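You operate a simulated robot arm through the tools that you are given. There is no shell and no other tool.

The job below is to be done with a simulated two-armed robot. You get a single attempt, and the scene is never put back.

JOB
Put the short chest's two wrenches in their nests by colour and lock the tall chest.
Fine: the nests are in its shallow drawer; shut it, then slide the lock bar to LOCK.

The check looks at the end state, three seconds after you hand in, the way a careful person would. Anything else that was tipped, shoved, dropped, spilled or broken makes it a failure.

ROBOT AND FRAMES
Two 7-joint arms with two-finger parallel grippers on one trunk that stands fixed in place. Base frame: the origin is at the foot of the trunk, x ahead of it, y to its left, z up. Lengths are in cm, angles in rad, forces in N, time in s.
The left shoulder is at [8, 13.1, 94.7], the right one opposite. With the tool pointing down near the work surface each hand reaches from about 38 to 84 cm from the base axis, measured 20 degrees to its own side. Payload 1.57 kg a hand.
Tool frame (each hand has its own): the origin (TCP) lies between the finger pads and is the grasp point; the fingertips stand 3 cm ahead of it; z points along the fingers, y is the line along which they close. Largest opening 11 cm; finger width 2.4, thickness 1.2; the body of the gripper, 4.8 by 11.2 cm, starts 7.8 cm behind the TCP.
Orientation is that of the tool frame in the base frame, as a unit quaternion [w, x, y, z]. With the fingers straight down and closing along the base's y, the tool's x points along the base's -x, its y along +y and its z along -z.

CONTROLS
- The arms move only by the tool play_rows. It takes "left_rows", "right_rows" or both (then of equal length, played together; a hand with none holds still); each is a list of rows, each a list of 7 numbers: the shift along the tool's x, y, z in cm, then the turn, a rotation vector about the tool's x, y, z in rad, then the finger opening in cm, from 0 to 11. In form: [[dx, dy, dz, rx, ry, rz, gripper], ...]. A call has 1 to 20 rows; each row shifts and turns the commanded pose from where the row before left it, along the tool's axes as they then stand. Rows are played at 5 a second. More than 5 cm and 0.15 rad between two rows, or a gripper value outside its range, and nothing of the call is played. Where a pose cannot be reached the arm comes as near as it can. A force on the tool above 40 N (or 10 N above the force at the start of the call, whichever is more), or a blocked arm, ends the call early, and 0.2 s more pass. The fingers move at their own pace (about 10.8 cm/s each) and stop on an object; they squeeze with about 22 N. The grip force told is the motor's: it shows also when the fingers shut on nothing. Time passes only in rows, and 0.2 s behind the last, so rows that do not move let the fingers close. It gives the time, the measured TCP pose, the force on the tool (base axes), the opening and the grip force at its end, in the units of the frame above (readings bear some noise), with the torque about the TCP (base axes, N m) and any sound that the robot's microphone picked up.
- Cameras (640 x 400 px; columns grow to the right, rows downward): "scene" is now at [-5.85, 2.78, 141.54]; the picture's right is [0.32, -0.95, 0.00], its down [-0.58, -0.20, -0.79] and it looks along [0.75, 0.25, -0.62] (base axes); focal length 340 px, centre (320, 200). "left" rides on the left gripper at [7, -1.6, -14.1] in its tool frame; the picture's right is [0.23, 0.97, 0.00], its down [-0.86, 0.20, -0.48] and it looks along [-0.47, 0.11, 0.88] (tool axes); focal length 222 px, centre (320, 200). "right" rides on the right gripper at [7, 1.6, -14.1] in its tool frame; the picture's right is [-0.23, 0.97, 0.00], its down [-0.86, -0.20, -0.48] and it looks along [-0.47, -0.11, 0.88] (tool axes); focal length 222 px, centre (320, 200). There is no depth. A picture from a camera that has moved, and an enlarged one, comes with that camera's place and axes in the base frame and with its lens.
- capture(camera): a new picture of that camera. It takes no simulated time.
- pan_tilt(pan, tilt): turns the head with the scene camera to pan (to the left, within 1.902 rad either way) and tilt (down, from -0.506 to 1.204), counted from straight ahead of the robot. It gives what a move gives.
- zoom(camera, box): a new picture of the part [left, top, right, bottom] of that camera's present view, enlarged. It takes no simulated time.
- sign_off(): hands the job in; it is judged then, once.

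Nothing tells you positions but the pictures and the camera data. Unless the task says otherwise, let go and move clear before handing in.

The tools are called after "Call:" as a command line: name --argument value ..., lists and objects as JSON in quotes. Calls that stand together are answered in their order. play_rows: Moves the arms, as the interface text tells. Its arguments: {"type":"object","properties":{"left_rows":{"type":"array","items":{"type":"array","items":{"type":"number"}}},"right_rows":{"type":"array","items":{"type":"array","items":{"type":"number"}}}},"required":[]} The other tools are called the same way: pan_tilt (pan, tilt) turns the head that bears the scene camera; capture (camera) takes a picture; zoom (camera, box) takes an enlarged picture of a part of a camera's view; sign_off () hands the job in.

At the start:

```text
time_s: 0.0
left_tcp_pos: [54.43, 49.41, 111.7]
left_ee_rot: [0.0, 0.0, 1.0, 0.0]
left_wrist_force: [-0.2, -0.7, -0.3]
left_wrist_torque: [0.01, 0.01, 0.01]
left_opening: 10.99
left_finger_force: 0.1
right_tcp_pos: [57.82, -1.36, 112.33]
right_ee_rot: [0.0, 0.0, 1.0, 0.0]
right_wrist_force: [0.0, -0.7, 1.3]
right_wrist_torque: [0.01, -0.01, -0.01]
right_opening: 11.01
right_finger_force: 0.0
head pan, tilt (commanded): [0.326, 0.665]
```

scene: 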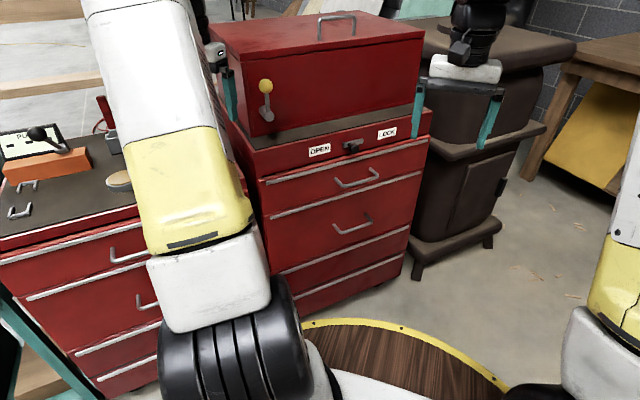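
right: 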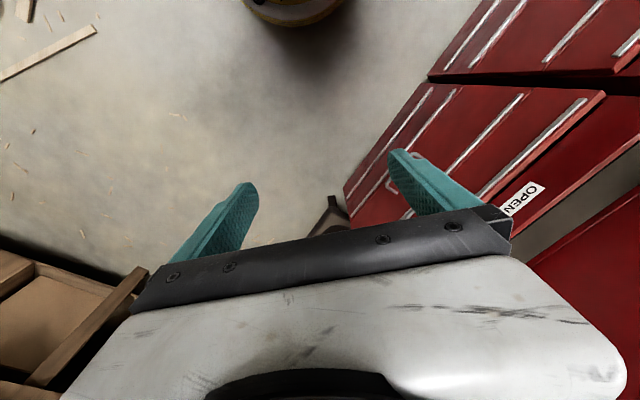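
left: 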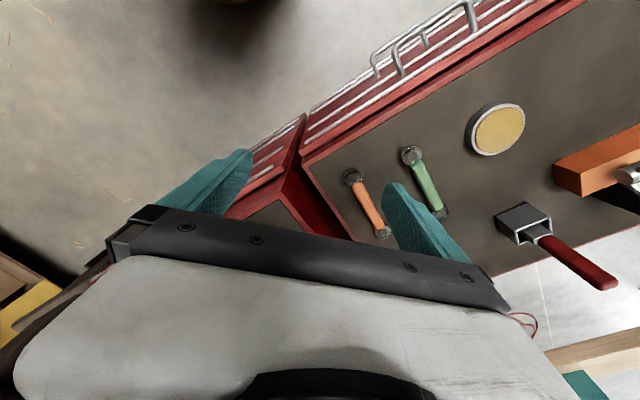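

I see two red tool chests: a tall one ahead with an OPEN/LOCK bar near its top, and a short one to the left with an orange and a green wrench on top. First I'll look around more closely before moving anything.

Call:
zoom --camera "scene" --box '[200, 80, 460, 300]'

Call:
zoom --camera "left" --box '[280, 60, 640, 300]'

Call:
zoom --camera "scene" --box '[0, 80, 200, 280]'

Call:
zoom --camera "right" --box '[320, 60, 640, 280]'

```text
1.82 times, centred on (330, 190) of scene
camera zoom: at [-5.85, 2.78, 141.54], right [0.32, -0.95, 0.0], down [-0.58, -0.2, -0.79], along [0.75, 0.25, -0.62], focal length 619 px, centre (302, 218)
```

zoom: 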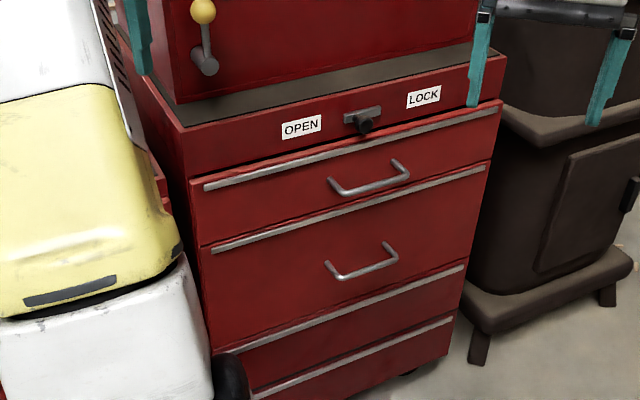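

```text
1.67 times, centred on (460, 180) of left
camera zoom: at [47.58, 47.85, 125.96], right [-0.23, 0.97, 0.0], down [0.86, 0.2, 0.48], along [0.47, 0.11, -0.88], focal length 370 px, centre (87, 233)
```

zoom: 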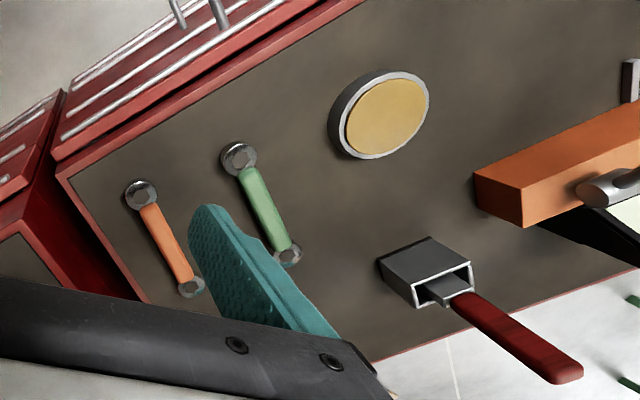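

```text
2.00 times, centred on (100, 180) of scene
camera zoom: at [-5.85, 2.78, 141.54], right [0.32, -0.95, 0.0], down [-0.58, -0.2, -0.79], along [0.75, 0.25, -0.62], focal length 681 px, centre (760, 240)
```

zoom: 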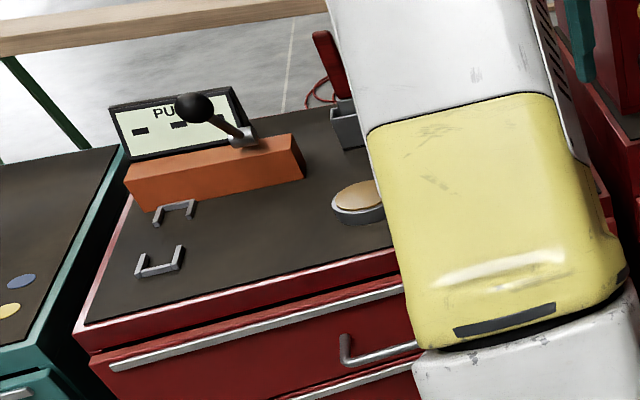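

```text
1.82 times, centred on (480, 170) of right
camera zoom: at [50.72, 0.26, 126.28], right [0.23, 0.97, 0.0], down [0.86, -0.2, 0.48], along [0.47, -0.11, -0.88], focal length 404 px, centre (29, 254)
```

zoom: 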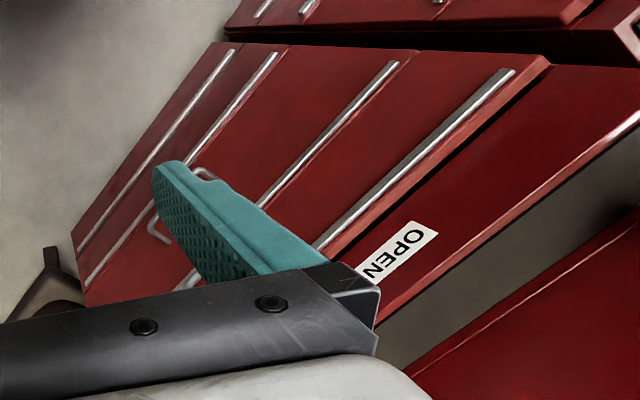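

The tall chest is ahead-left, and the left forearm blocks the view of the wrenches. I'll turn the head to get more views for triangulating.

Call:
pan_tilt --pan 0.8 --tilt 0.7

Call:
capture --camera "scene"

Call:
pan_tilt --pan 0.1 --tilt 0.6

Call:
capture --camera "scene"

Call:
pan_tilt --pan 0.25 --tilt 0.4

Call:
capture --camera "scene"

```text
time_s: 0.9
left_tcp_pos: [54.38, 49.35, 111.77]
left_ee_rot: [-0.001, -0.001, 1.0, 0.001]
left_wrist_force: [0.5, -0.3, -0.3]
left_wrist_torque: [0.01, -0.02, -0.01]
left_opening: 11.02
left_finger_force: 0.0
right_tcp_pos: [57.8, -1.37, 112.28]
right_ee_rot: [0.0, 0.0, 1.0, 0.0]
right_wrist_force: [-0.3, -0.2, 0.8]
right_wrist_torque: [0.02, 0.02, 0.02]
right_opening: 11.01
right_finger_force: 0.0
head pan, tilt (commanded): [0.799, 0.7]
```

```text
taken
camera scene: at [-8.1, 6.1, 141.24], right [0.72, -0.7, 0.0], down [-0.45, -0.46, -0.76], along [0.53, 0.55, -0.64], focal length 340 px, centre (320, 200)
```

scene: 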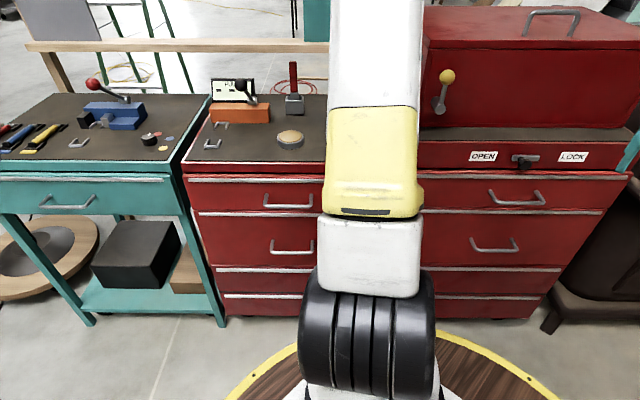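

```text
time_s: 2.0
left_tcp_pos: [54.34, 49.44, 111.77]
left_ee_rot: [0.0, 0.0, 1.0, 0.0]
left_wrist_force: [0.0, -1.3, 0.5]
left_wrist_torque: [0.01, 0.0, 0.01]
left_opening: 11.0
left_finger_force: 0.1
right_tcp_pos: [57.87, -1.48, 112.32]
right_ee_rot: [0.0, 0.0, 1.0, 0.0]
right_wrist_force: [0.3, 0.3, -0.3]
right_wrist_torque: [0.0, 0.0, 0.0]
right_opening: 10.99
right_finger_force: 0.0
head pan, tilt (commanded): [0.099, 0.6]
```

```text
taken
camera scene: at [-5.23, 0.9, 142.1], right [0.1, -0.99, 0.0], down [-0.56, -0.06, -0.82], along [0.82, 0.08, -0.57], focal length 340 px, centre (320, 200)
```

scene: 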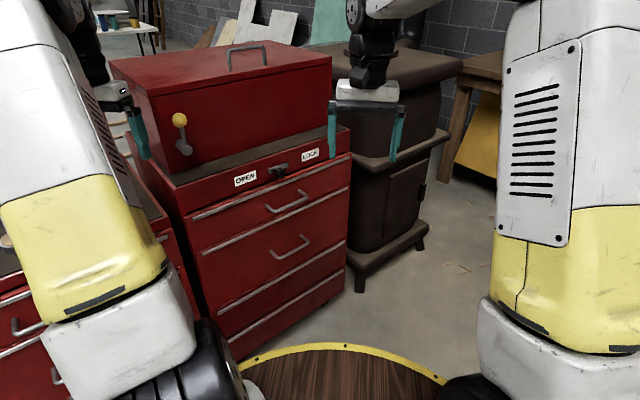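

```text
time_s: 2.7
left_tcp_pos: [54.54, 49.31, 111.67]
left_ee_rot: [-0.001, 0.0, 1.0, 0.001]
left_wrist_force: [0.1, 0.2, -0.3]
left_wrist_torque: [-0.01, 0.01, -0.03]
left_opening: 10.97
left_finger_force: 0.0
right_tcp_pos: [57.88, -1.37, 112.18]
right_ee_rot: [0.0, 0.0, 1.0, 0.0]
right_wrist_force: [-0.7, -0.1, 0.0]
right_wrist_torque: [0.02, 0.0, -0.01]
right_opening: 11.01
right_finger_force: 0.0
head pan, tilt (commanded): [0.25, 0.4]
```

```text
taken
camera scene: at [-5.04, 2.3, 143.92], right [0.25, -0.97, 0.0], down [-0.38, -0.1, -0.92], along [0.89, 0.23, -0.39], focal length 340 px, centre (320, 200)
```

scene: 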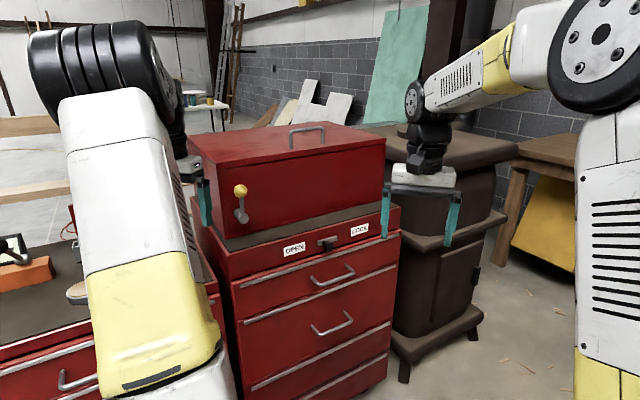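

From these views I place the tall chest's lock rail near (77–95, 31–14, 91) with its face running diagonally. The short chest's top is near z≈87, with the wrenches around (60–70, 60–75). I'll look closer at the lock bar, handle and wrenches.

Call:
pan_tilt --pan 0.5 --tilt 0.6

Call:
zoom --camera "scene" --box '[340, 120, 500, 220]'

Call:
capture --camera "scene"

Call:
zoom --camera "left" --box '[320, 120, 480, 260]'

```text
time_s: 3.5
left_tcp_pos: [54.41, 49.39, 111.79]
left_ee_rot: [-0.001, -0.001, 1.0, 0.001]
left_wrist_force: [0.5, -0.2, 0.9]
left_wrist_torque: [0.01, 0.01, -0.02]
left_opening: 10.99
left_finger_force: 0.1
right_tcp_pos: [57.74, -1.45, 112.23]
right_ee_rot: [0.0, 0.0, 1.0, 0.0]
right_wrist_force: [0.8, -0.5, 1.4]
right_wrist_torque: [-0.01, -0.01, 0.02]
right_opening: 11.01
right_finger_force: 0.0
head pan, tilt (commanded): [0.499, 0.6]
```

```text
4.00 times, centred on (420, 170) of scene
camera zoom: at [-6.26, 4.24, 142.11], right [0.48, -0.88, 0.0], down [-0.5, -0.27, -0.83], along [0.72, 0.39, -0.56], focal length 1361 px, centre (-80, 320)
```

zoom: 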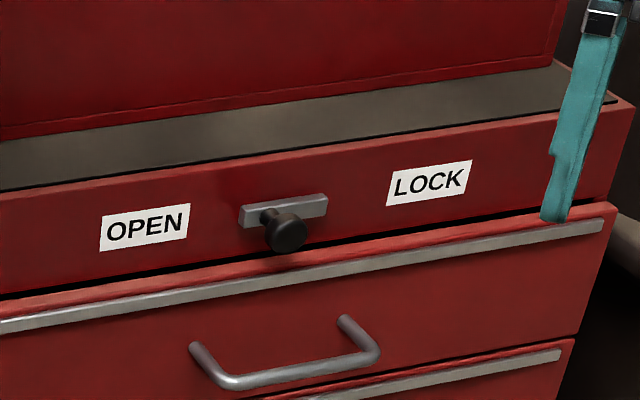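

```text
taken
camera scene: at [-6.26, 4.24, 142.11], right [0.48, -0.88, 0.0], down [-0.5, -0.27, -0.83], along [0.72, 0.39, -0.56], focal length 340 px, centre (320, 200)
```

scene: 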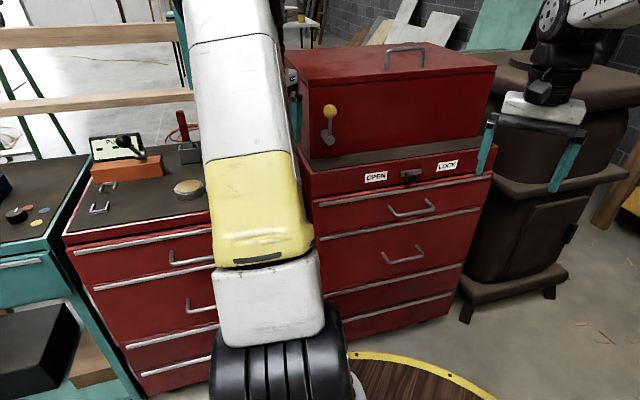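

```text
2.86 times, centred on (400, 190) of left
camera zoom: at [47.58, 47.85, 125.96], right [-0.23, 0.97, 0.0], down [0.85, 0.2, 0.48], along [0.47, 0.11, -0.88], focal length 635 px, centre (91, 229)
```

zoom: 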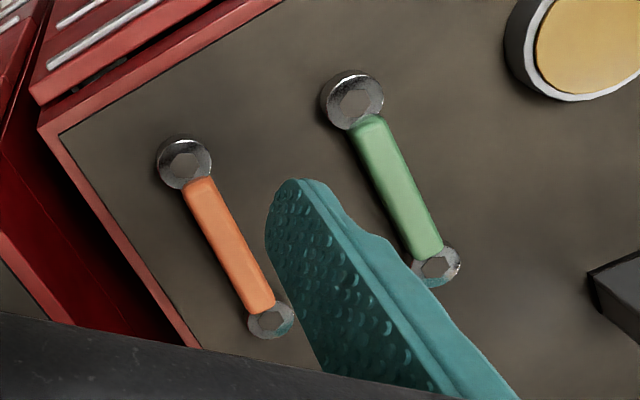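

The knob's stem sits at the left end of its small plate, so it reads OPEN, and the shallow drawer's handle is near (84, 20, 80). I'll bring the right hand down and turn it toward that handle with the fingers closing vertically, checking before any contact.

Call:
play_rows --right_rows '[[-1, 0, 3, 0, 0, 0, 8], [-1, 0, 3, 0, 0, 0, 8], [-1, 0, 3, 0, 0, 0, 8], [-1, 0, 3, 0, 0, 0, 8], [0, 0, 3, 0, 0, 0.128, 8], [0, 0, 0, 0, 0, 0.128, 8], [0, 0, 0, 0, 0, 0.128, 8], [0, 0, 0, 0, 0, 0.128, 8], [0, 0, 0, 0, 0, 0.128, 8], [0, 0, 0, 0, 0, 0.128, 8], [0, 0, 0, -0.14, 0, 0, 8], [0, 0, 0, -0.14, 0, 0, 8], [0, 0, 0, -0.14, 0, 0, 8], [0, 0, 0, -0.14, 0, 0, 8], [0, 0, 0, -0.14, 0, 0, 8], [0, 0, 0, -0.14, 0, 0, 8], [0, 0, 0, -0.14, 0, 0, 8], [0, 0, 0, -0.14, 0, 0, 8], [0, 0, 0, -0.14, 0, 0, 8]]'

Call:
capture --camera "right"

Call:
capture --camera "scene"

```text
time_s: 7.5
left_tcp_pos: [54.37, 49.41, 111.81]
left_ee_rot: [0.0, 0.001, 1.0, -0.001]
left_wrist_force: [-1.3, 0.0, 0.2]
left_wrist_torque: [-0.05, -0.01, -0.01]
left_opening: 11.02
left_finger_force: 0.0
right_tcp_pos: [61.8, -1.42, 97.39]
right_ee_rot: [0.222, 0.302, 0.748, 0.547]
right_wrist_force: [-0.3, 0.0, 1.0]
right_wrist_torque: [0.0, 0.03, -0.01]
right_opening: 8.0
right_finger_force: 0.0
head pan, tilt (commanded): [0.499, 0.6]
```

```text
taken
camera right: at [47.67, -5.84, 103.07], right [0.37, 0.06, 0.93], down [0.26, -0.97, -0.04], along [0.89, 0.25, -0.37], focal length 222 px, centre (320, 200)
```

right: 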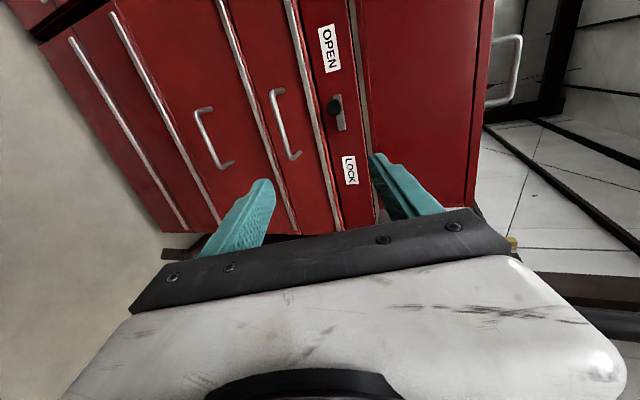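

```text
taken
camera scene: at [-6.28, 4.28, 142.1], right [0.48, -0.88, 0.0], down [-0.5, -0.27, -0.82], along [0.72, 0.4, -0.57], focal length 340 px, centre (320, 200)
```

scene: 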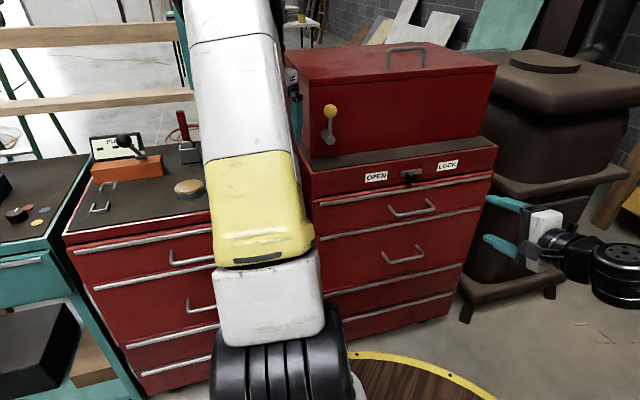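

The right camera now gives a clear sideways view of the tall chest face. I'll zoom in to measure the handle and the lock bar.

Call:
zoom --camera "right" --box '[240, 20, 400, 220]'

Call:
zoom --camera "right" --box '[300, 80, 370, 150]'

Call:
zoom --camera "scene" --box '[370, 160, 480, 260]'

```text
2.00 times, centred on (320, 120) of right
camera zoom: at [47.67, -5.84, 103.07], right [0.37, 0.06, 0.93], down [0.26, -0.97, -0.04], along [0.89, 0.25, -0.37], focal length 444 px, centre (320, 360)
```

zoom: 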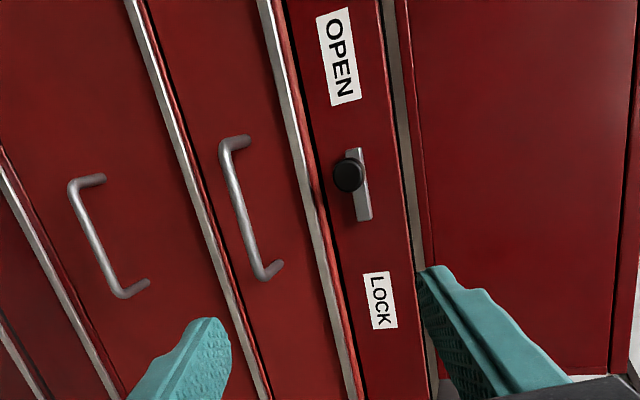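

```text
5.71 times, centred on (335, 115) of right
camera zoom: at [47.67, -5.84, 103.07], right [0.37, 0.06, 0.93], down [0.26, -0.97, -0.04], along [0.89, 0.25, -0.37], focal length 1269 px, centre (234, 686)
```

zoom: 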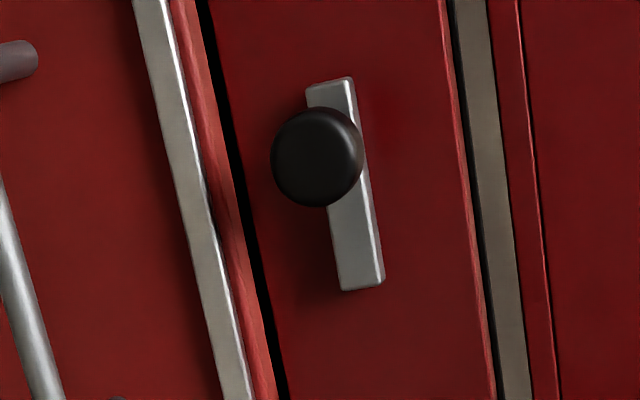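

```text
4.00 times, centred on (425, 210) of scene
camera zoom: at [-6.28, 4.28, 142.1], right [0.48, -0.88, 0.0], down [-0.5, -0.27, -0.82], along [0.72, 0.4, -0.57], focal length 1361 px, centre (-100, 160)
```

zoom: 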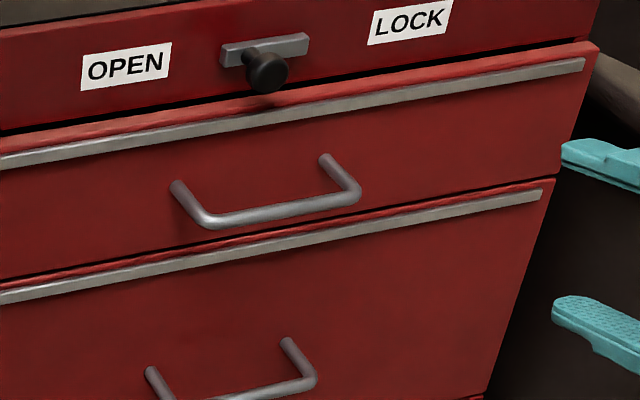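

The shallow-drawer handle bar has its middle at about (81.6, 19.6, 79.7) and stands 4 cm off the face. I'll bring the right hand to a standoff about 12 cm in front of it.

Call:
play_rows --right_rows '[[0, 0, 0, -0.105, 0, 0, 5], [0, 0, 0, -0.105, 0, 0, 5], [0.05, -2.65, 3.1, 0, 0, 0, 5], [0.05, -2.65, 3.1, 0, 0, 0, 5], [0.05, -2.65, 3.1, 0, 0, 0, 5], [0.05, -2.65, 3.1, 0, 0, 0, 5], [0.05, -2.65, 3.1, 0, 0, 0, 5], [0.05, -2.65, 3.1, 0, 0, 0, 5], [0, 0, 0, 0, 0, 0, 5]]'

Call:
capture --camera "right"

Call:
zoom --camera "scene" --box '[340, 130, 560, 290]'

```text
time_s: 9.5
left_tcp_pos: [54.4, 49.37, 111.74]
left_ee_rot: [0.0, -0.002, 1.0, 0.0]
left_wrist_force: [0.1, -0.6, 0.3]
left_wrist_torque: [0.02, -0.01, 0.04]
left_opening: 10.98
left_finger_force: 0.1
right_tcp_pos: [73.48, 11.18, 79.1]
right_ee_rot: [0.251, 0.277, 0.688, 0.622]
right_wrist_force: [-0.5, -1.1, 0.6]
right_wrist_torque: [0.03, -0.01, 0.02]
right_opening: 5.01
right_finger_force: 0.1
head pan, tilt (commanded): [0.499, 0.6]
```

```text
taken
camera right: at [58.7, 6.08, 82.26], right [0.23, -0.09, 0.97], down [0.27, -0.95, -0.15], along [0.93, 0.3, -0.2], focal length 222 px, centre (320, 200)
```

right: 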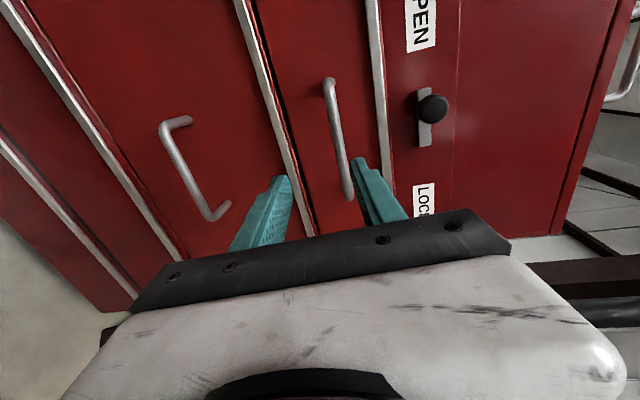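

```text
2.50 times, centred on (450, 210) of scene
camera zoom: at [-6.26, 4.24, 142.1], right [0.48, -0.88, 0.0], down [-0.5, -0.27, -0.82], along [0.72, 0.4, -0.57], focal length 851 px, centre (-5, 175)
```

zoom: 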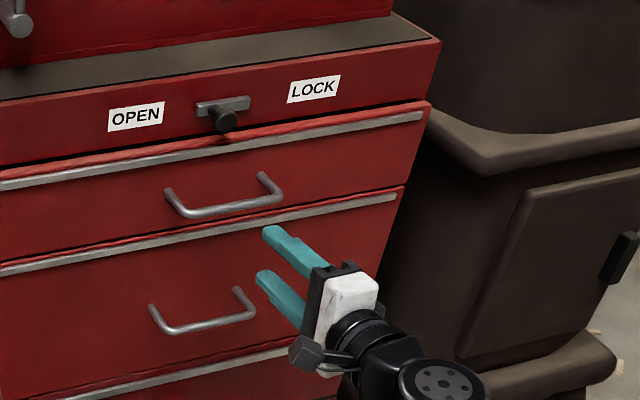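

The bar checks out near (81.5, 20, 80). I'll advance partway along the tool axis, then check the alignment.

Call:
play_rows --right_rows '[[0.1, 0.7, 2.3, 0, 0, 0, 5], [0.1, 0.7, 2.3, 0, 0, 0, 5], [0.1, 0.7, 2.3, 0, 0, 0, 5], [0, 0, 0, 0, 0, 0, 5]]'

Call:
capture --camera "right"

Call:
zoom --camera "scene" --box '[360, 150, 520, 250]'

```text
time_s: 10.5
left_tcp_pos: [54.46, 49.42, 111.83]
left_ee_rot: [0.0, 0.001, 1.0, -0.001]
left_wrist_force: [0.3, 0.4, 0.5]
left_wrist_torque: [-0.01, 0.01, -0.04]
left_opening: 11.0
left_finger_force: 0.0
right_tcp_pos: [77.93, 16.38, 80.79]
right_ee_rot: [0.251, 0.277, 0.688, 0.622]
right_wrist_force: [-0.7, -0.5, -0.2]
right_wrist_torque: [-0.02, 0.0, -0.02]
right_opening: 5.02
right_finger_force: 0.1
head pan, tilt (commanded): [0.499, 0.6]
```

```text
taken
camera right: at [63.17, 11.31, 83.76], right [0.23, -0.09, 0.97], down [0.27, -0.95, -0.15], along [0.93, 0.3, -0.2], focal length 222 px, centre (320, 200)
```

right: 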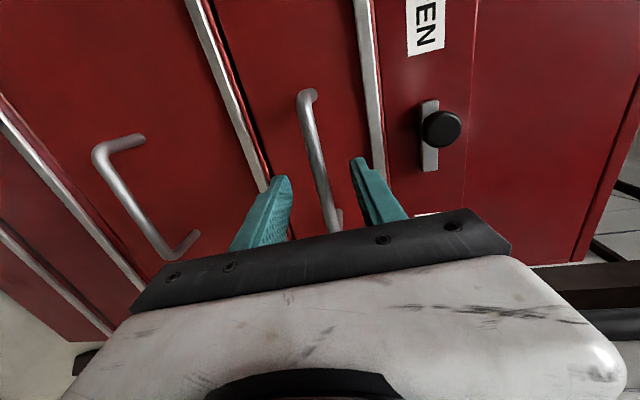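

```text
4.00 times, centred on (440, 200) of scene
camera zoom: at [-6.26, 4.24, 142.1], right [0.48, -0.88, 0.0], down [-0.5, -0.27, -0.82], along [0.72, 0.4, -0.57], focal length 1361 px, centre (-160, 200)
```

zoom: 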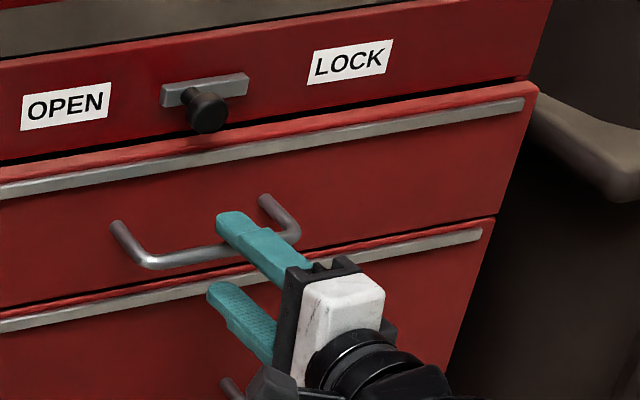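

The fingers straddle the bar vertically. I'll advance the last 4.8 cm and close on it.

Call:
play_rows --right_rows '[[0, -0.1, 1.6, 0, 0, 0, 5], [0, -0.1, 1.6, 0, 0, 0, 5], [0, -0.1, 1.6, 0, 0, 0, 5], [0, 0, 0, 0, 0, 0, 5]]'

Call:
capture --camera "right"

Call:
zoom --camera "scene" --box '[360, 150, 520, 250]'

```text
time_s: 11.5
left_tcp_pos: [54.44, 49.46, 111.68]
left_ee_rot: [0.0, 0.001, 1.0, 0.0]
left_wrist_force: [0.3, 0.8, -0.4]
left_wrist_torque: [-0.01, 0.0, 0.02]
left_opening: 11.0
left_finger_force: 0.1
right_tcp_pos: [81.35, 19.74, 80.04]
right_ee_rot: [0.251, 0.278, 0.688, 0.622]
right_wrist_force: [0.2, -0.3, -0.2]
right_wrist_torque: [0.02, -0.03, 0.0]
right_opening: 5.03
right_finger_force: 0.0
head pan, tilt (commanded): [0.499, 0.6]
```

```text
taken
camera right: at [66.47, 14.58, 83.04], right [0.23, -0.09, 0.97], down [0.27, -0.95, -0.15], along [0.93, 0.3, -0.2], focal length 222 px, centre (320, 200)
```

right: 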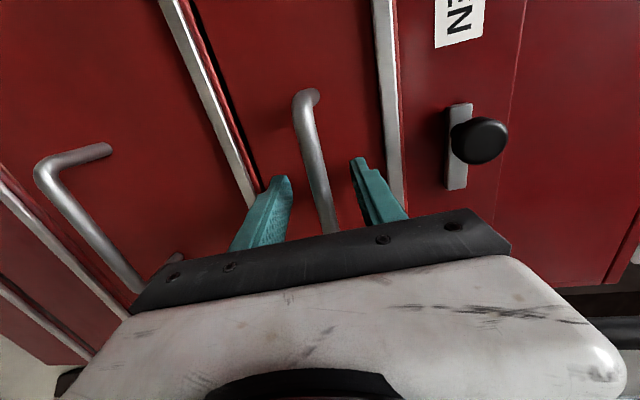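

```text
4.00 times, centred on (440, 200) of scene
camera zoom: at [-6.26, 4.24, 142.1], right [0.48, -0.88, 0.0], down [-0.5, -0.27, -0.82], along [0.72, 0.4, -0.57], focal length 1361 px, centre (-160, 200)
```

zoom: 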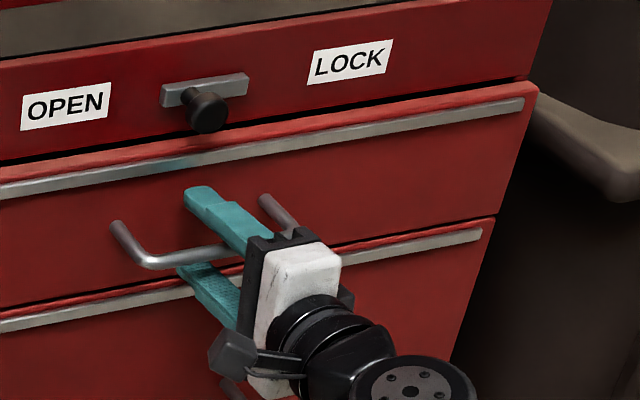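

The bar lies between the finger pads. I'll close the grip.

Call:
play_rows --right_rows '[[0, 0, 0, 0, 0, 0, 3], [0, 0, 0, 0, 0, 0, 1], [0, 0, 0, 0, 0, 0, 0], [0, 0, 0, 0, 0, 0, 0]]'

Call:
capture --camera "right"

```text
time_s: 12.5
left_tcp_pos: [54.39, 49.3, 111.76]
left_ee_rot: [-0.001, -0.001, 1.0, 0.0]
left_wrist_force: [0.1, 0.8, -1.3]
left_wrist_torque: [-0.03, -0.01, 0.02]
left_opening: 11.02
left_finger_force: 0.1
right_tcp_pos: [81.23, 19.7, 80.39]
right_ee_rot: [0.251, 0.276, 0.687, 0.623]
right_wrist_force: [2.1, 0.4, 20.8]
right_wrist_torque: [-0.01, 0.41, 0.6]
right_opening: 1.15
right_finger_force: 29.6
head pan, tilt (commanded): [0.499, 0.6]
```

```text
taken
camera right: at [66.46, 14.59, 83.26], right [0.23, -0.09, 0.97], down [0.27, -0.95, -0.15], along [0.93, 0.3, -0.19], focal length 222 px, centre (320, 200)
```

right: 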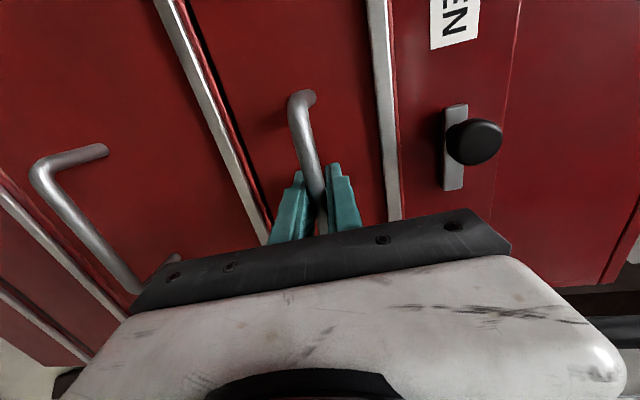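

The grip holds the bar, which sits slightly above my centre line. I'll relieve that and pull the drawer straight out, watching the force.

Call:
play_rows --right_rows '[[0, 0.4, 0, 0, 0, 0, 0], [0, 0.2, 0, 0, 0, 0, 0], [-0.01, -0.1, -1, 0, 0, 0, 0], [-0.01, -0.1, -1, 0, 0, 0, 0], [-0.01, -0.1, -1, 0, 0, 0, 0], [-0.01, -0.1, -1, 0, 0, 0, 0], [0, 0, 0, 0, 0, 0, 0]]'

Call:
zoom --camera "scene" --box '[320, 130, 540, 270]'

```text
time_s: 14.1
left_tcp_pos: [54.55, 49.33, 111.76]
left_ee_rot: [-0.001, 0.0, 1.0, -0.001]
left_wrist_force: [0.1, -0.2, 0.0]
left_wrist_torque: [-0.01, -0.04, 0.01]
left_opening: 10.99
left_finger_force: 0.0
right_tcp_pos: [78.49, 16.95, 80.41]
right_ee_rot: [0.249, 0.278, 0.69, 0.62]
right_wrist_force: [-4.9, 6.1, -33.5]
right_wrist_torque: [0.44, -0.24, -0.56]
right_opening: 1.18
right_finger_force: 28.8
head pan, tilt (commanded): [0.499, 0.6]
```

```text
2.86 times, centred on (430, 200) of scene
camera zoom: at [-6.15, 4.29, 142.11], right [0.48, -0.88, 0.0], down [-0.5, -0.27, -0.82], along [0.72, 0.4, -0.57], focal length 972 px, centre (6, 200)
```

zoom: 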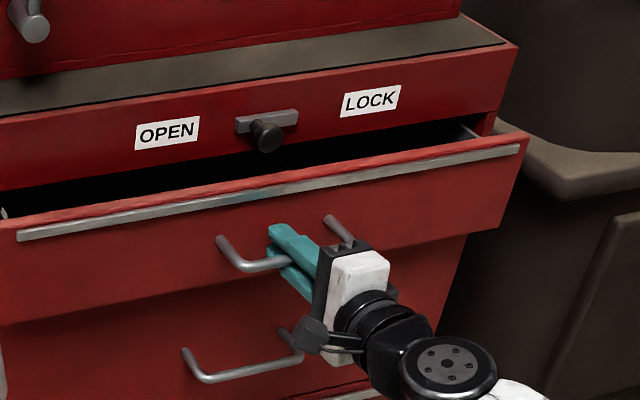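

The drawer slides open. I'll correct the slight upward bias and keep pulling.

Call:
play_rows --right_rows '[[0, -0.37, 0, 0, 0, 0, 0], [-0.01, -0.1, -1.2, 0, 0, 0, 0], [-0.01, -0.12, -1.2, 0, 0, 0, 0], [-0.01, -0.12, -1.2, 0, 0, 0, 0], [-0.01, -0.12, -1.2, 0, 0, 0, 0], [-0.01, -0.12, -1.2, 0, 0, 0, 0], [-0.01, -0.12, -1.2, 0, 0, 0, 0], [-0.01, -0.12, -1.2, 0, 0, 0, 0], [-0.01, -0.12, -1.2, 0, 0, 0, 0], [0, 0, 0, 0, 0, 0, 0]]'

Call:
capture --camera "scene"

```text
time_s: 16.3
left_tcp_pos: [54.39, 49.39, 111.75]
left_ee_rot: [0.0, 0.001, 1.0, 0.0]
left_wrist_force: [0.5, 0.0, -0.1]
left_wrist_torque: [0.0, -0.04, -0.04]
left_opening: 10.99
left_finger_force: 0.0
right_tcp_pos: [71.79, 9.7, 80.41]
right_ee_rot: [0.25, 0.278, 0.689, 0.622]
right_wrist_force: [-10.9, 11.8, -17.8]
right_wrist_torque: [0.35, 0.01, 0.31]
right_opening: 1.19
right_finger_force: 29.6
head pan, tilt (commanded): [0.499, 0.6]
```

```text
taken
camera scene: at [-6.24, 4.29, 142.1], right [0.48, -0.88, 0.0], down [-0.5, -0.27, -0.82], along [0.72, 0.4, -0.57], focal length 340 px, centre (320, 200)
```

scene: 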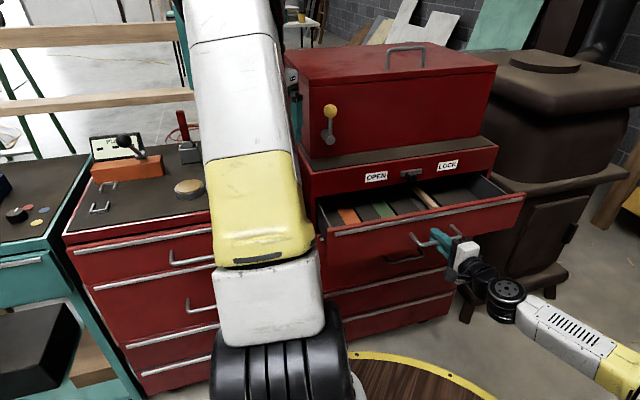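

I can see coloured nests in the drawer, an orange one and a green one. I'll relieve the sideways bias and pull further.

Call:
play_rows --right_rows '[[0.15, -0.2, 0, 0, 0, 0, 0], [0.0, -0.12, -1.2, 0, 0, 0, 0], [0.0, -0.12, -1.2, 0, 0, 0, 0], [0.0, -0.12, -1.2, 0, 0, 0, 0], [0.0, -0.12, -1.2, 0, 0, 0, 0], [0.0, -0.12, -1.2, 0, 0, 0, 0], [0, 0, 0, 0, 0, 0, 0]]'

Call:
zoom --camera "scene" --box '[300, 130, 560, 300]'

```text
time_s: 17.9
left_tcp_pos: [54.46, 49.43, 111.82]
left_ee_rot: [0.0, -0.001, 1.0, -0.001]
left_wrist_force: [0.2, -0.1, 0.3]
left_wrist_torque: [-0.02, -0.01, -0.02]
left_opening: 11.0
left_finger_force: 0.1
right_tcp_pos: [67.57, 5.63, 80.4]
right_ee_rot: [0.251, 0.276, 0.688, 0.623]
right_wrist_force: [-6.5, 8.9, 13.4]
right_wrist_torque: [-0.04, 0.28, -0.6]
right_opening: 1.18
right_finger_force: 29.0
head pan, tilt (commanded): [0.499, 0.6]
```

```text
2.35 times, centred on (430, 215) of scene
camera zoom: at [-6.33, 4.27, 142.1], right [0.48, -0.88, 0.0], down [-0.5, -0.27, -0.83], along [0.72, 0.4, -0.56], focal length 801 px, centre (61, 165)
```

zoom: 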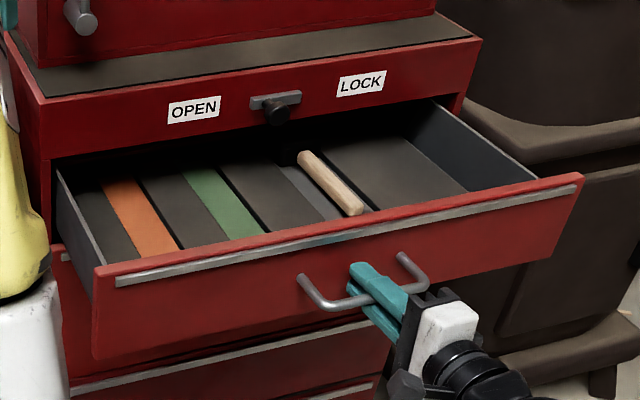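

The orange and green nest strips run front-to-back, and a hammer rests in the drawer. I'll keep pulling gently so the nests are well exposed.

Call:
play_rows --right_rows '[[0.1, 0.1, 0, 0, 0, 0, 0], [0.0, -0.1, -1.0, 0, 0, 0, 0], [0.0, -0.1, -1.0, 0, 0, 0, 0], [0.0, -0.1, -1.0, 0, 0, 0, 0], [0.0, -0.1, -1.0, 0, 0, 0, 0], [0.0, -0.1, -1.0, 0, 0, 0, 0], [0.0, -0.1, -1.0, 0, 0, 0, 0], [0, 0, 0, 0, 0, 0, 0]]'

Call:
zoom --camera "scene" --box '[300, 130, 560, 300]'

```text
time_s: 19.7
left_tcp_pos: [54.38, 49.35, 111.66]
left_ee_rot: [0.0, -0.001, 1.0, -0.001]
left_wrist_force: [-0.9, 0.1, -0.4]
left_wrist_torque: [0.02, -0.01, 0.03]
left_opening: 10.98
left_finger_force: 0.2
right_tcp_pos: [63.31, 1.24, 80.37]
right_ee_rot: [0.251, 0.277, 0.688, 0.622]
right_wrist_force: [-3.3, 1.9, 8.5]
right_wrist_torque: [-0.06, 0.12, -0.92]
right_opening: 1.15
right_finger_force: 29.0
head pan, tilt (commanded): [0.499, 0.6]
```

```text
2.35 times, centred on (430, 215) of scene
camera zoom: at [-6.31, 4.25, 142.1], right [0.48, -0.88, 0.0], down [-0.5, -0.27, -0.83], along [0.72, 0.4, -0.56], focal length 801 px, centre (61, 165)
```

zoom: 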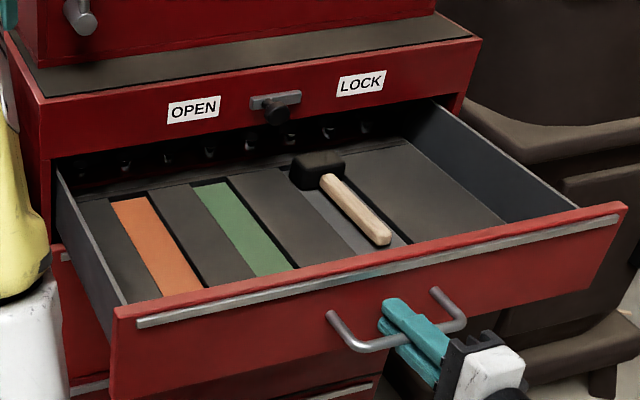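

The nests are plain rectangular slots: orange at the left, green next to it, then the hammer. I'll let go of the handle, back away, and raise the right hand to look down into the drawer.

Call:
play_rows --right_rows '[[0, 0, 0, 0, 0, 0, 2], [0, 0, 0, 0, 0, 0, 4.5], [0, 0, 0, 0, 0, 0, 4.5], [0, 0, -1.5, 0, 0, 0, 4.5], [0, 0, -2, 0, 0, 0, 4.5], [0, 0, -3, 0, 0, 0, 4.5], [0, 0, -3, 0, 0, 0, 4.5], [0, 3, 0, 0, 0, 0, 4.5], [0, 4, 0, 0, 0, 0, 4.5], [0, 4, 0, 0, 0, 0, 4.5], [0, 4, 0, 0, 0, 0, 4.5], [0, 4, 0, 0, 0, 0, 4.5], [0, 4, 0, 0.14, 0, 0, 4.5], [0, 4, 0, 0.14, 0, 0, 4.5], [0, 0, 0, 0.14, 0, 0, 4.5], [0, 0, 0, 0.14, 0, 0, 4.5], [0, 0, 0, 0.14, 0, 0, 4.5]]'

Call:
capture --camera "right"

Call:
capture --camera "scene"

```text
time_s: 23.3
left_tcp_pos: [54.48, 49.33, 111.73]
left_ee_rot: [-0.001, -0.001, 1.0, -0.001]
left_wrist_force: [0.9, 0.9, 0.6]
left_wrist_torque: [0.04, 0.0, 0.04]
left_opening: 11.01
left_finger_force: 0.0
right_tcp_pos: [58.94, -3.3, 108.0]
right_ee_rot: [0.141, 0.347, 0.859, 0.348]
right_wrist_force: [0.4, -0.5, 0.5]
right_wrist_torque: [0.03, 0.0, 0.04]
right_opening: 4.49
right_finger_force: 0.0
head pan, tilt (commanded): [0.499, 0.6]
```

```text
taken
camera right: at [47.85, -4.61, 119.31], right [0.65, 0.34, 0.68], down [0.28, -0.94, 0.2], along [0.7, 0.06, -0.71], focal length 222 px, centre (320, 200)
```

right: 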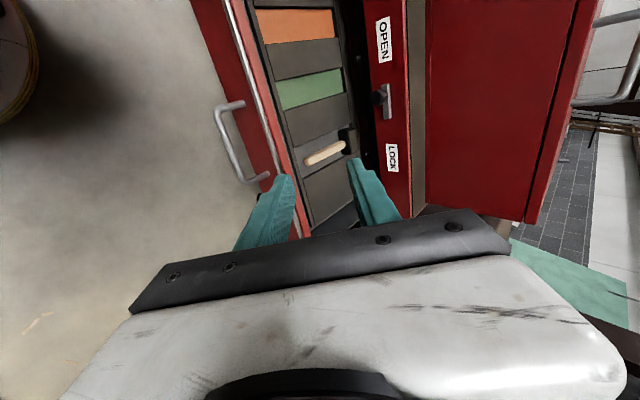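

```text
taken
camera scene: at [-6.26, 4.2, 142.11], right [0.48, -0.88, 0.0], down [-0.5, -0.27, -0.83], along [0.72, 0.4, -0.56], focal length 340 px, centre (320, 200)
```

scene: 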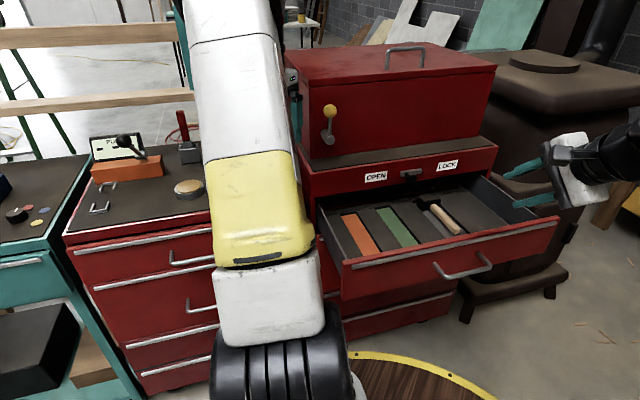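

The drawer stayed open and nothing moved. I'll zoom in from both cameras to fix the nest geometry.

Call:
zoom --camera "right" --box '[230, 0, 400, 200]'

Call:
zoom --camera "scene" --box '[320, 170, 480, 270]'

```text
2.00 times, centred on (315, 100) of right
camera zoom: at [47.85, -4.61, 119.31], right [0.65, 0.34, 0.68], down [0.28, -0.94, 0.2], along [0.7, 0.06, -0.71], focal length 444 px, centre (330, 400)
```

zoom: 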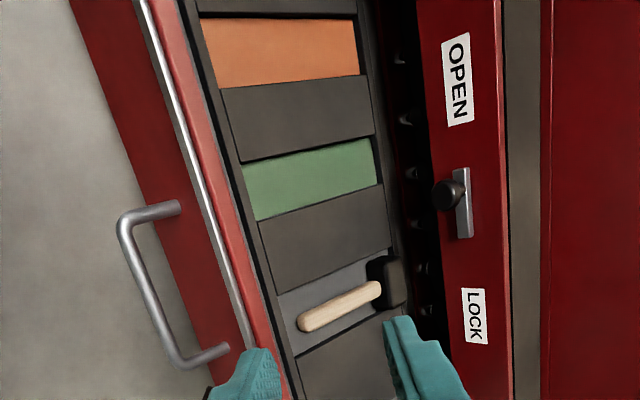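

```text
4.00 times, centred on (400, 220) of scene
camera zoom: at [-6.26, 4.2, 142.11], right [0.48, -0.88, 0.0], down [-0.5, -0.27, -0.83], along [0.72, 0.4, -0.56], focal length 1361 px, centre (0, 120)
```

zoom: 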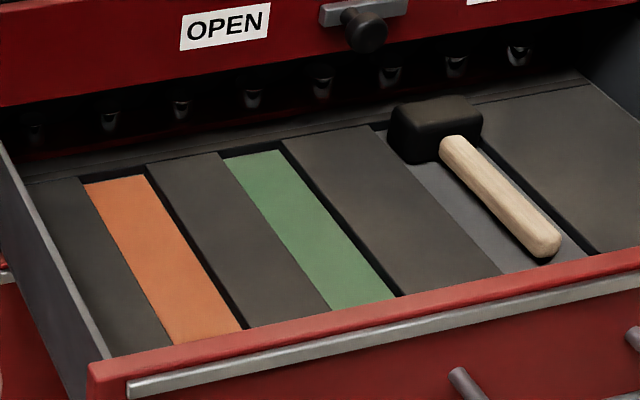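

The nest floors are at about z≈76: green centred near (77, 23) and orange to its left, each about 19 × 5.5 cm along the drawer's direction. Next I'll turn the left hand to match the wrenches, tilt it outward for reach, and look at them up close.

Call:
play_rows --left_rows '[[0, 0, 0, 0, 0, -0.136, 9], [0, 0, 0, 0, 0, -0.136, 9], [0, 0, 0, 0, 0, -0.136, 9], [0, 0, 0, 0, 0, -0.136, 9], [0, 0, 0, 0, 0, -0.136, 9], [0, 0, 0, 0, 0, -0.136, 9], [0, 0, 0, 0, -0.11, 0, 9], [0, 0, 0, 0, -0.11, 0, 9], [0, 0, 0, 0, -0.11, 0, 9], [0, 0, 0, 0, -0.11, 0, 9], [0, 0, 0, 0, 0, 0, 9]]'

Call:
capture --camera "left"

Call:
capture --camera "scene"

```text
time_s: 25.7
left_tcp_pos: [54.35, 49.41, 111.86]
left_ee_rot: [0.201, -0.388, 0.895, 0.087]
left_wrist_force: [0.6, 0.0, -0.5]
left_wrist_torque: [0.0, 0.0, 0.03]
left_opening: 9.01
left_finger_force: 0.2
right_tcp_pos: [58.94, -3.27, 108.07]
right_ee_rot: [0.141, 0.346, 0.86, 0.349]
right_wrist_force: [0.2, -0.6, -0.6]
right_wrist_torque: [0.04, -0.01, -0.01]
right_opening: 4.5
right_finger_force: 0.2
head pan, tilt (commanded): [0.499, 0.6]
```

```text
taken
camera left: at [47.21, 39.4, 121.7], right [-0.85, 0.52, -0.1], down [0.24, 0.55, 0.8], along [0.47, 0.65, -0.59], focal length 222 px, centre (320, 200)
```

left: 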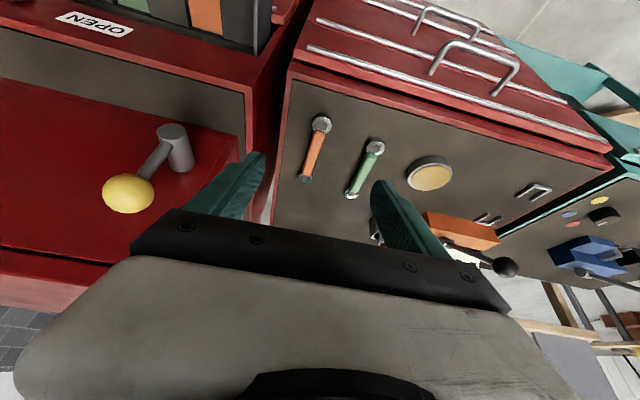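

```text
taken
camera scene: at [-6.27, 4.24, 142.1], right [0.48, -0.88, 0.0], down [-0.5, -0.27, -0.82], along [0.72, 0.4, -0.57], focal length 340 px, centre (320, 200)
```

scene: 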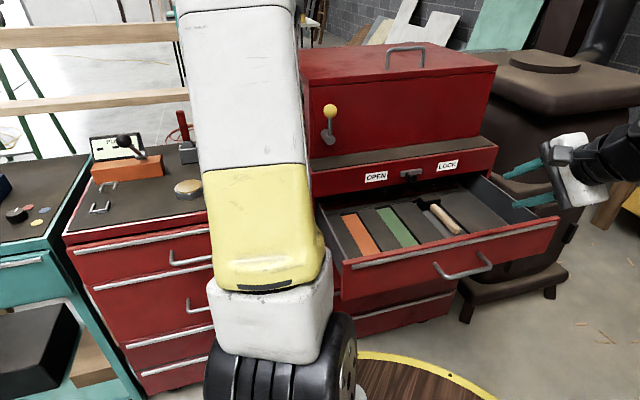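

I have a good view of both wrenches on the short chest. The box's yellow-knobbed lever at about (68, 43, 112) must be kept clear. I'll zoom in on the wrenches to localise them.

Call:
zoom --camera "left" --box '[270, 80, 430, 220]'

Call:
zoom --camera "left" --box '[140, 0, 300, 100]'

```text
2.86 times, centred on (350, 150) of left
camera zoom: at [47.21, 39.4, 121.7], right [-0.85, 0.52, -0.1], down [0.24, 0.55, 0.8], along [0.47, 0.65, -0.59], focal length 635 px, centre (234, 343)
```

zoom: 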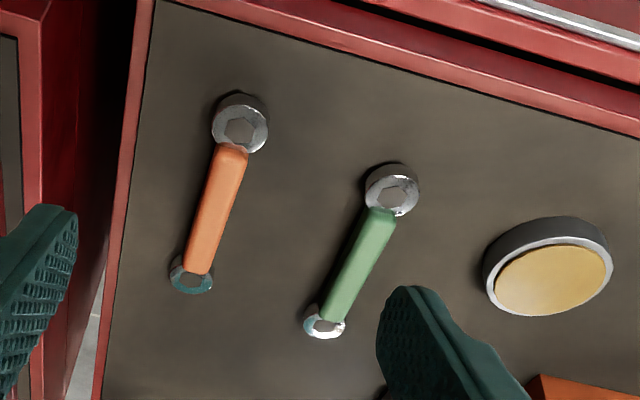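

```text
4.00 times, centred on (220, 50) of left
camera zoom: at [47.21, 39.4, 121.7], right [-0.85, 0.52, -0.1], down [0.24, 0.55, 0.8], along [0.47, 0.65, -0.59], focal length 888 px, centre (720, 800)
```

zoom: 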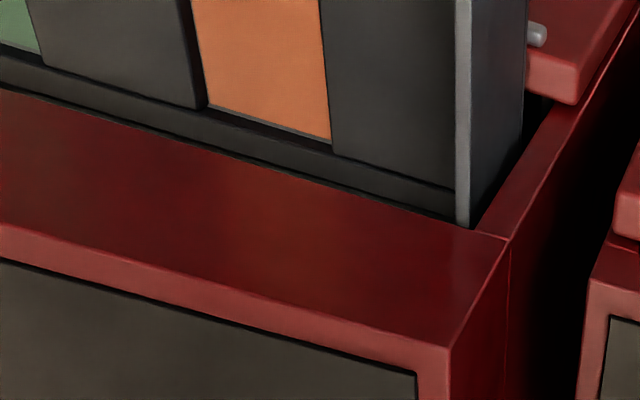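

Orange wrench middle ≈ (67.4, 62.8) and green middle ≈ (60.5, 72), with tops around z≈87.5. I'll take the left hand to a hover about 10 cm above the orange wrench, along the tilted tool axis.

Call:
play_rows --left_rows '[[-1.42, -0.07, 3.5, 0, 0, 0, 6], [-1.42, -0.07, 3.5, 0, 0, 0, 6], [-1.42, -0.07, 3.5, 0, 0, 0, 6], [-1.42, -0.07, 3.5, 0, 0, 0, 6], [-1.42, -0.07, 3.5, 0, 0, 0, 6], [0, 0, 0, 0, 0, 0, 6]]'

Call:
capture --camera "left"

Call:
capture --camera "scene"

```text
time_s: 27.1
left_tcp_pos: [64.3, 59.09, 98.85]
left_ee_rot: [0.2, -0.387, 0.896, 0.086]
left_wrist_force: [0.3, -0.7, 0.2]
left_wrist_torque: [-0.02, 0.01, 0.0]
left_opening: 5.99
left_finger_force: 0.1
right_tcp_pos: [59.0, -3.27, 108.07]
right_ee_rot: [0.139, 0.346, 0.86, 0.348]
right_wrist_force: [-0.6, 0.1, 0.4]
right_wrist_torque: [0.01, 0.03, 0.0]
right_opening: 4.47
right_finger_force: 0.1
head pan, tilt (commanded): [0.499, 0.6]
```

```text
taken
camera left: at [57.16, 49.17, 108.75], right [-0.85, 0.52, -0.1], down [0.25, 0.55, 0.8], along [0.47, 0.65, -0.6], focal length 222 px, centre (320, 200)
```

left: 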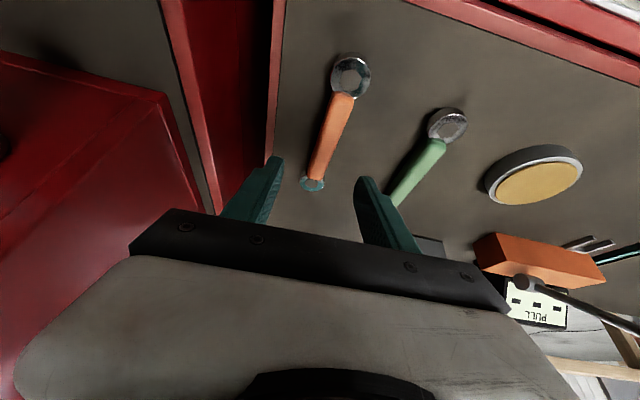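

```text
taken
camera scene: at [-6.27, 4.24, 142.1], right [0.48, -0.88, 0.0], down [-0.5, -0.27, -0.82], along [0.72, 0.4, -0.57], focal length 340 px, centre (320, 200)
```

scene: 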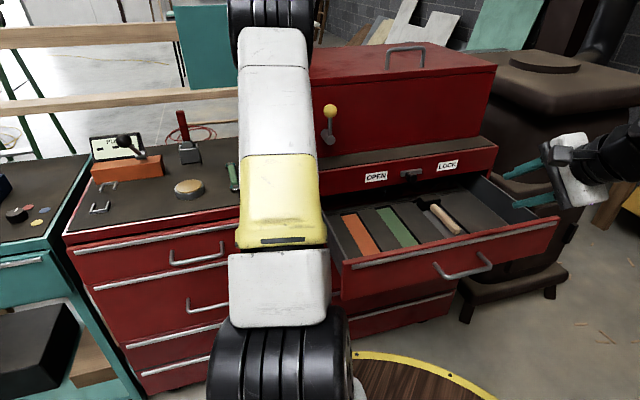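

The hover is reached. I'll zoom to refine the wrench position and the surface height.

Call:
zoom --camera "left" --box '[270, 30, 510, 210]'

Call:
zoom --camera "scene" --box '[90, 120, 250, 220]'

```text
2.22 times, centred on (390, 120) of left
camera zoom: at [57.16, 49.17, 108.75], right [-0.85, 0.52, -0.1], down [0.25, 0.55, 0.8], along [0.47, 0.65, -0.6], focal length 494 px, centre (164, 378)
```

zoom: 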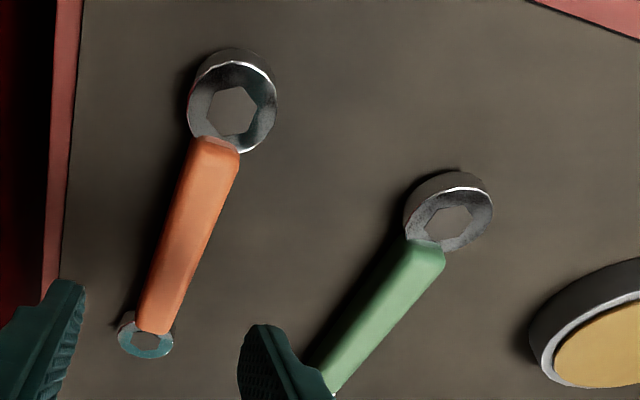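

```text
4.00 times, centred on (170, 170) of scene
camera zoom: at [-6.27, 4.24, 142.1], right [0.48, -0.88, 0.0], down [-0.5, -0.27, -0.82], along [0.72, 0.4, -0.57], focal length 1361 px, centre (920, 320)
```

zoom: 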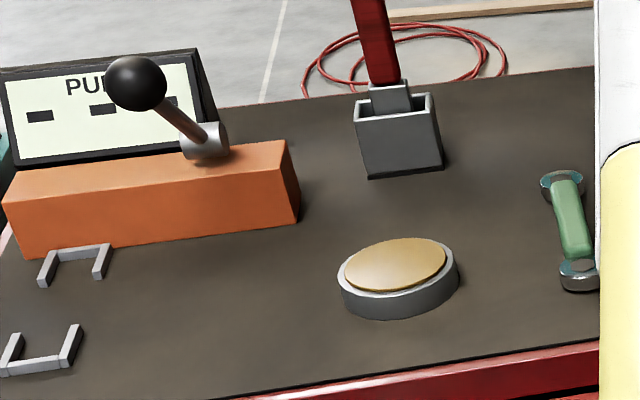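

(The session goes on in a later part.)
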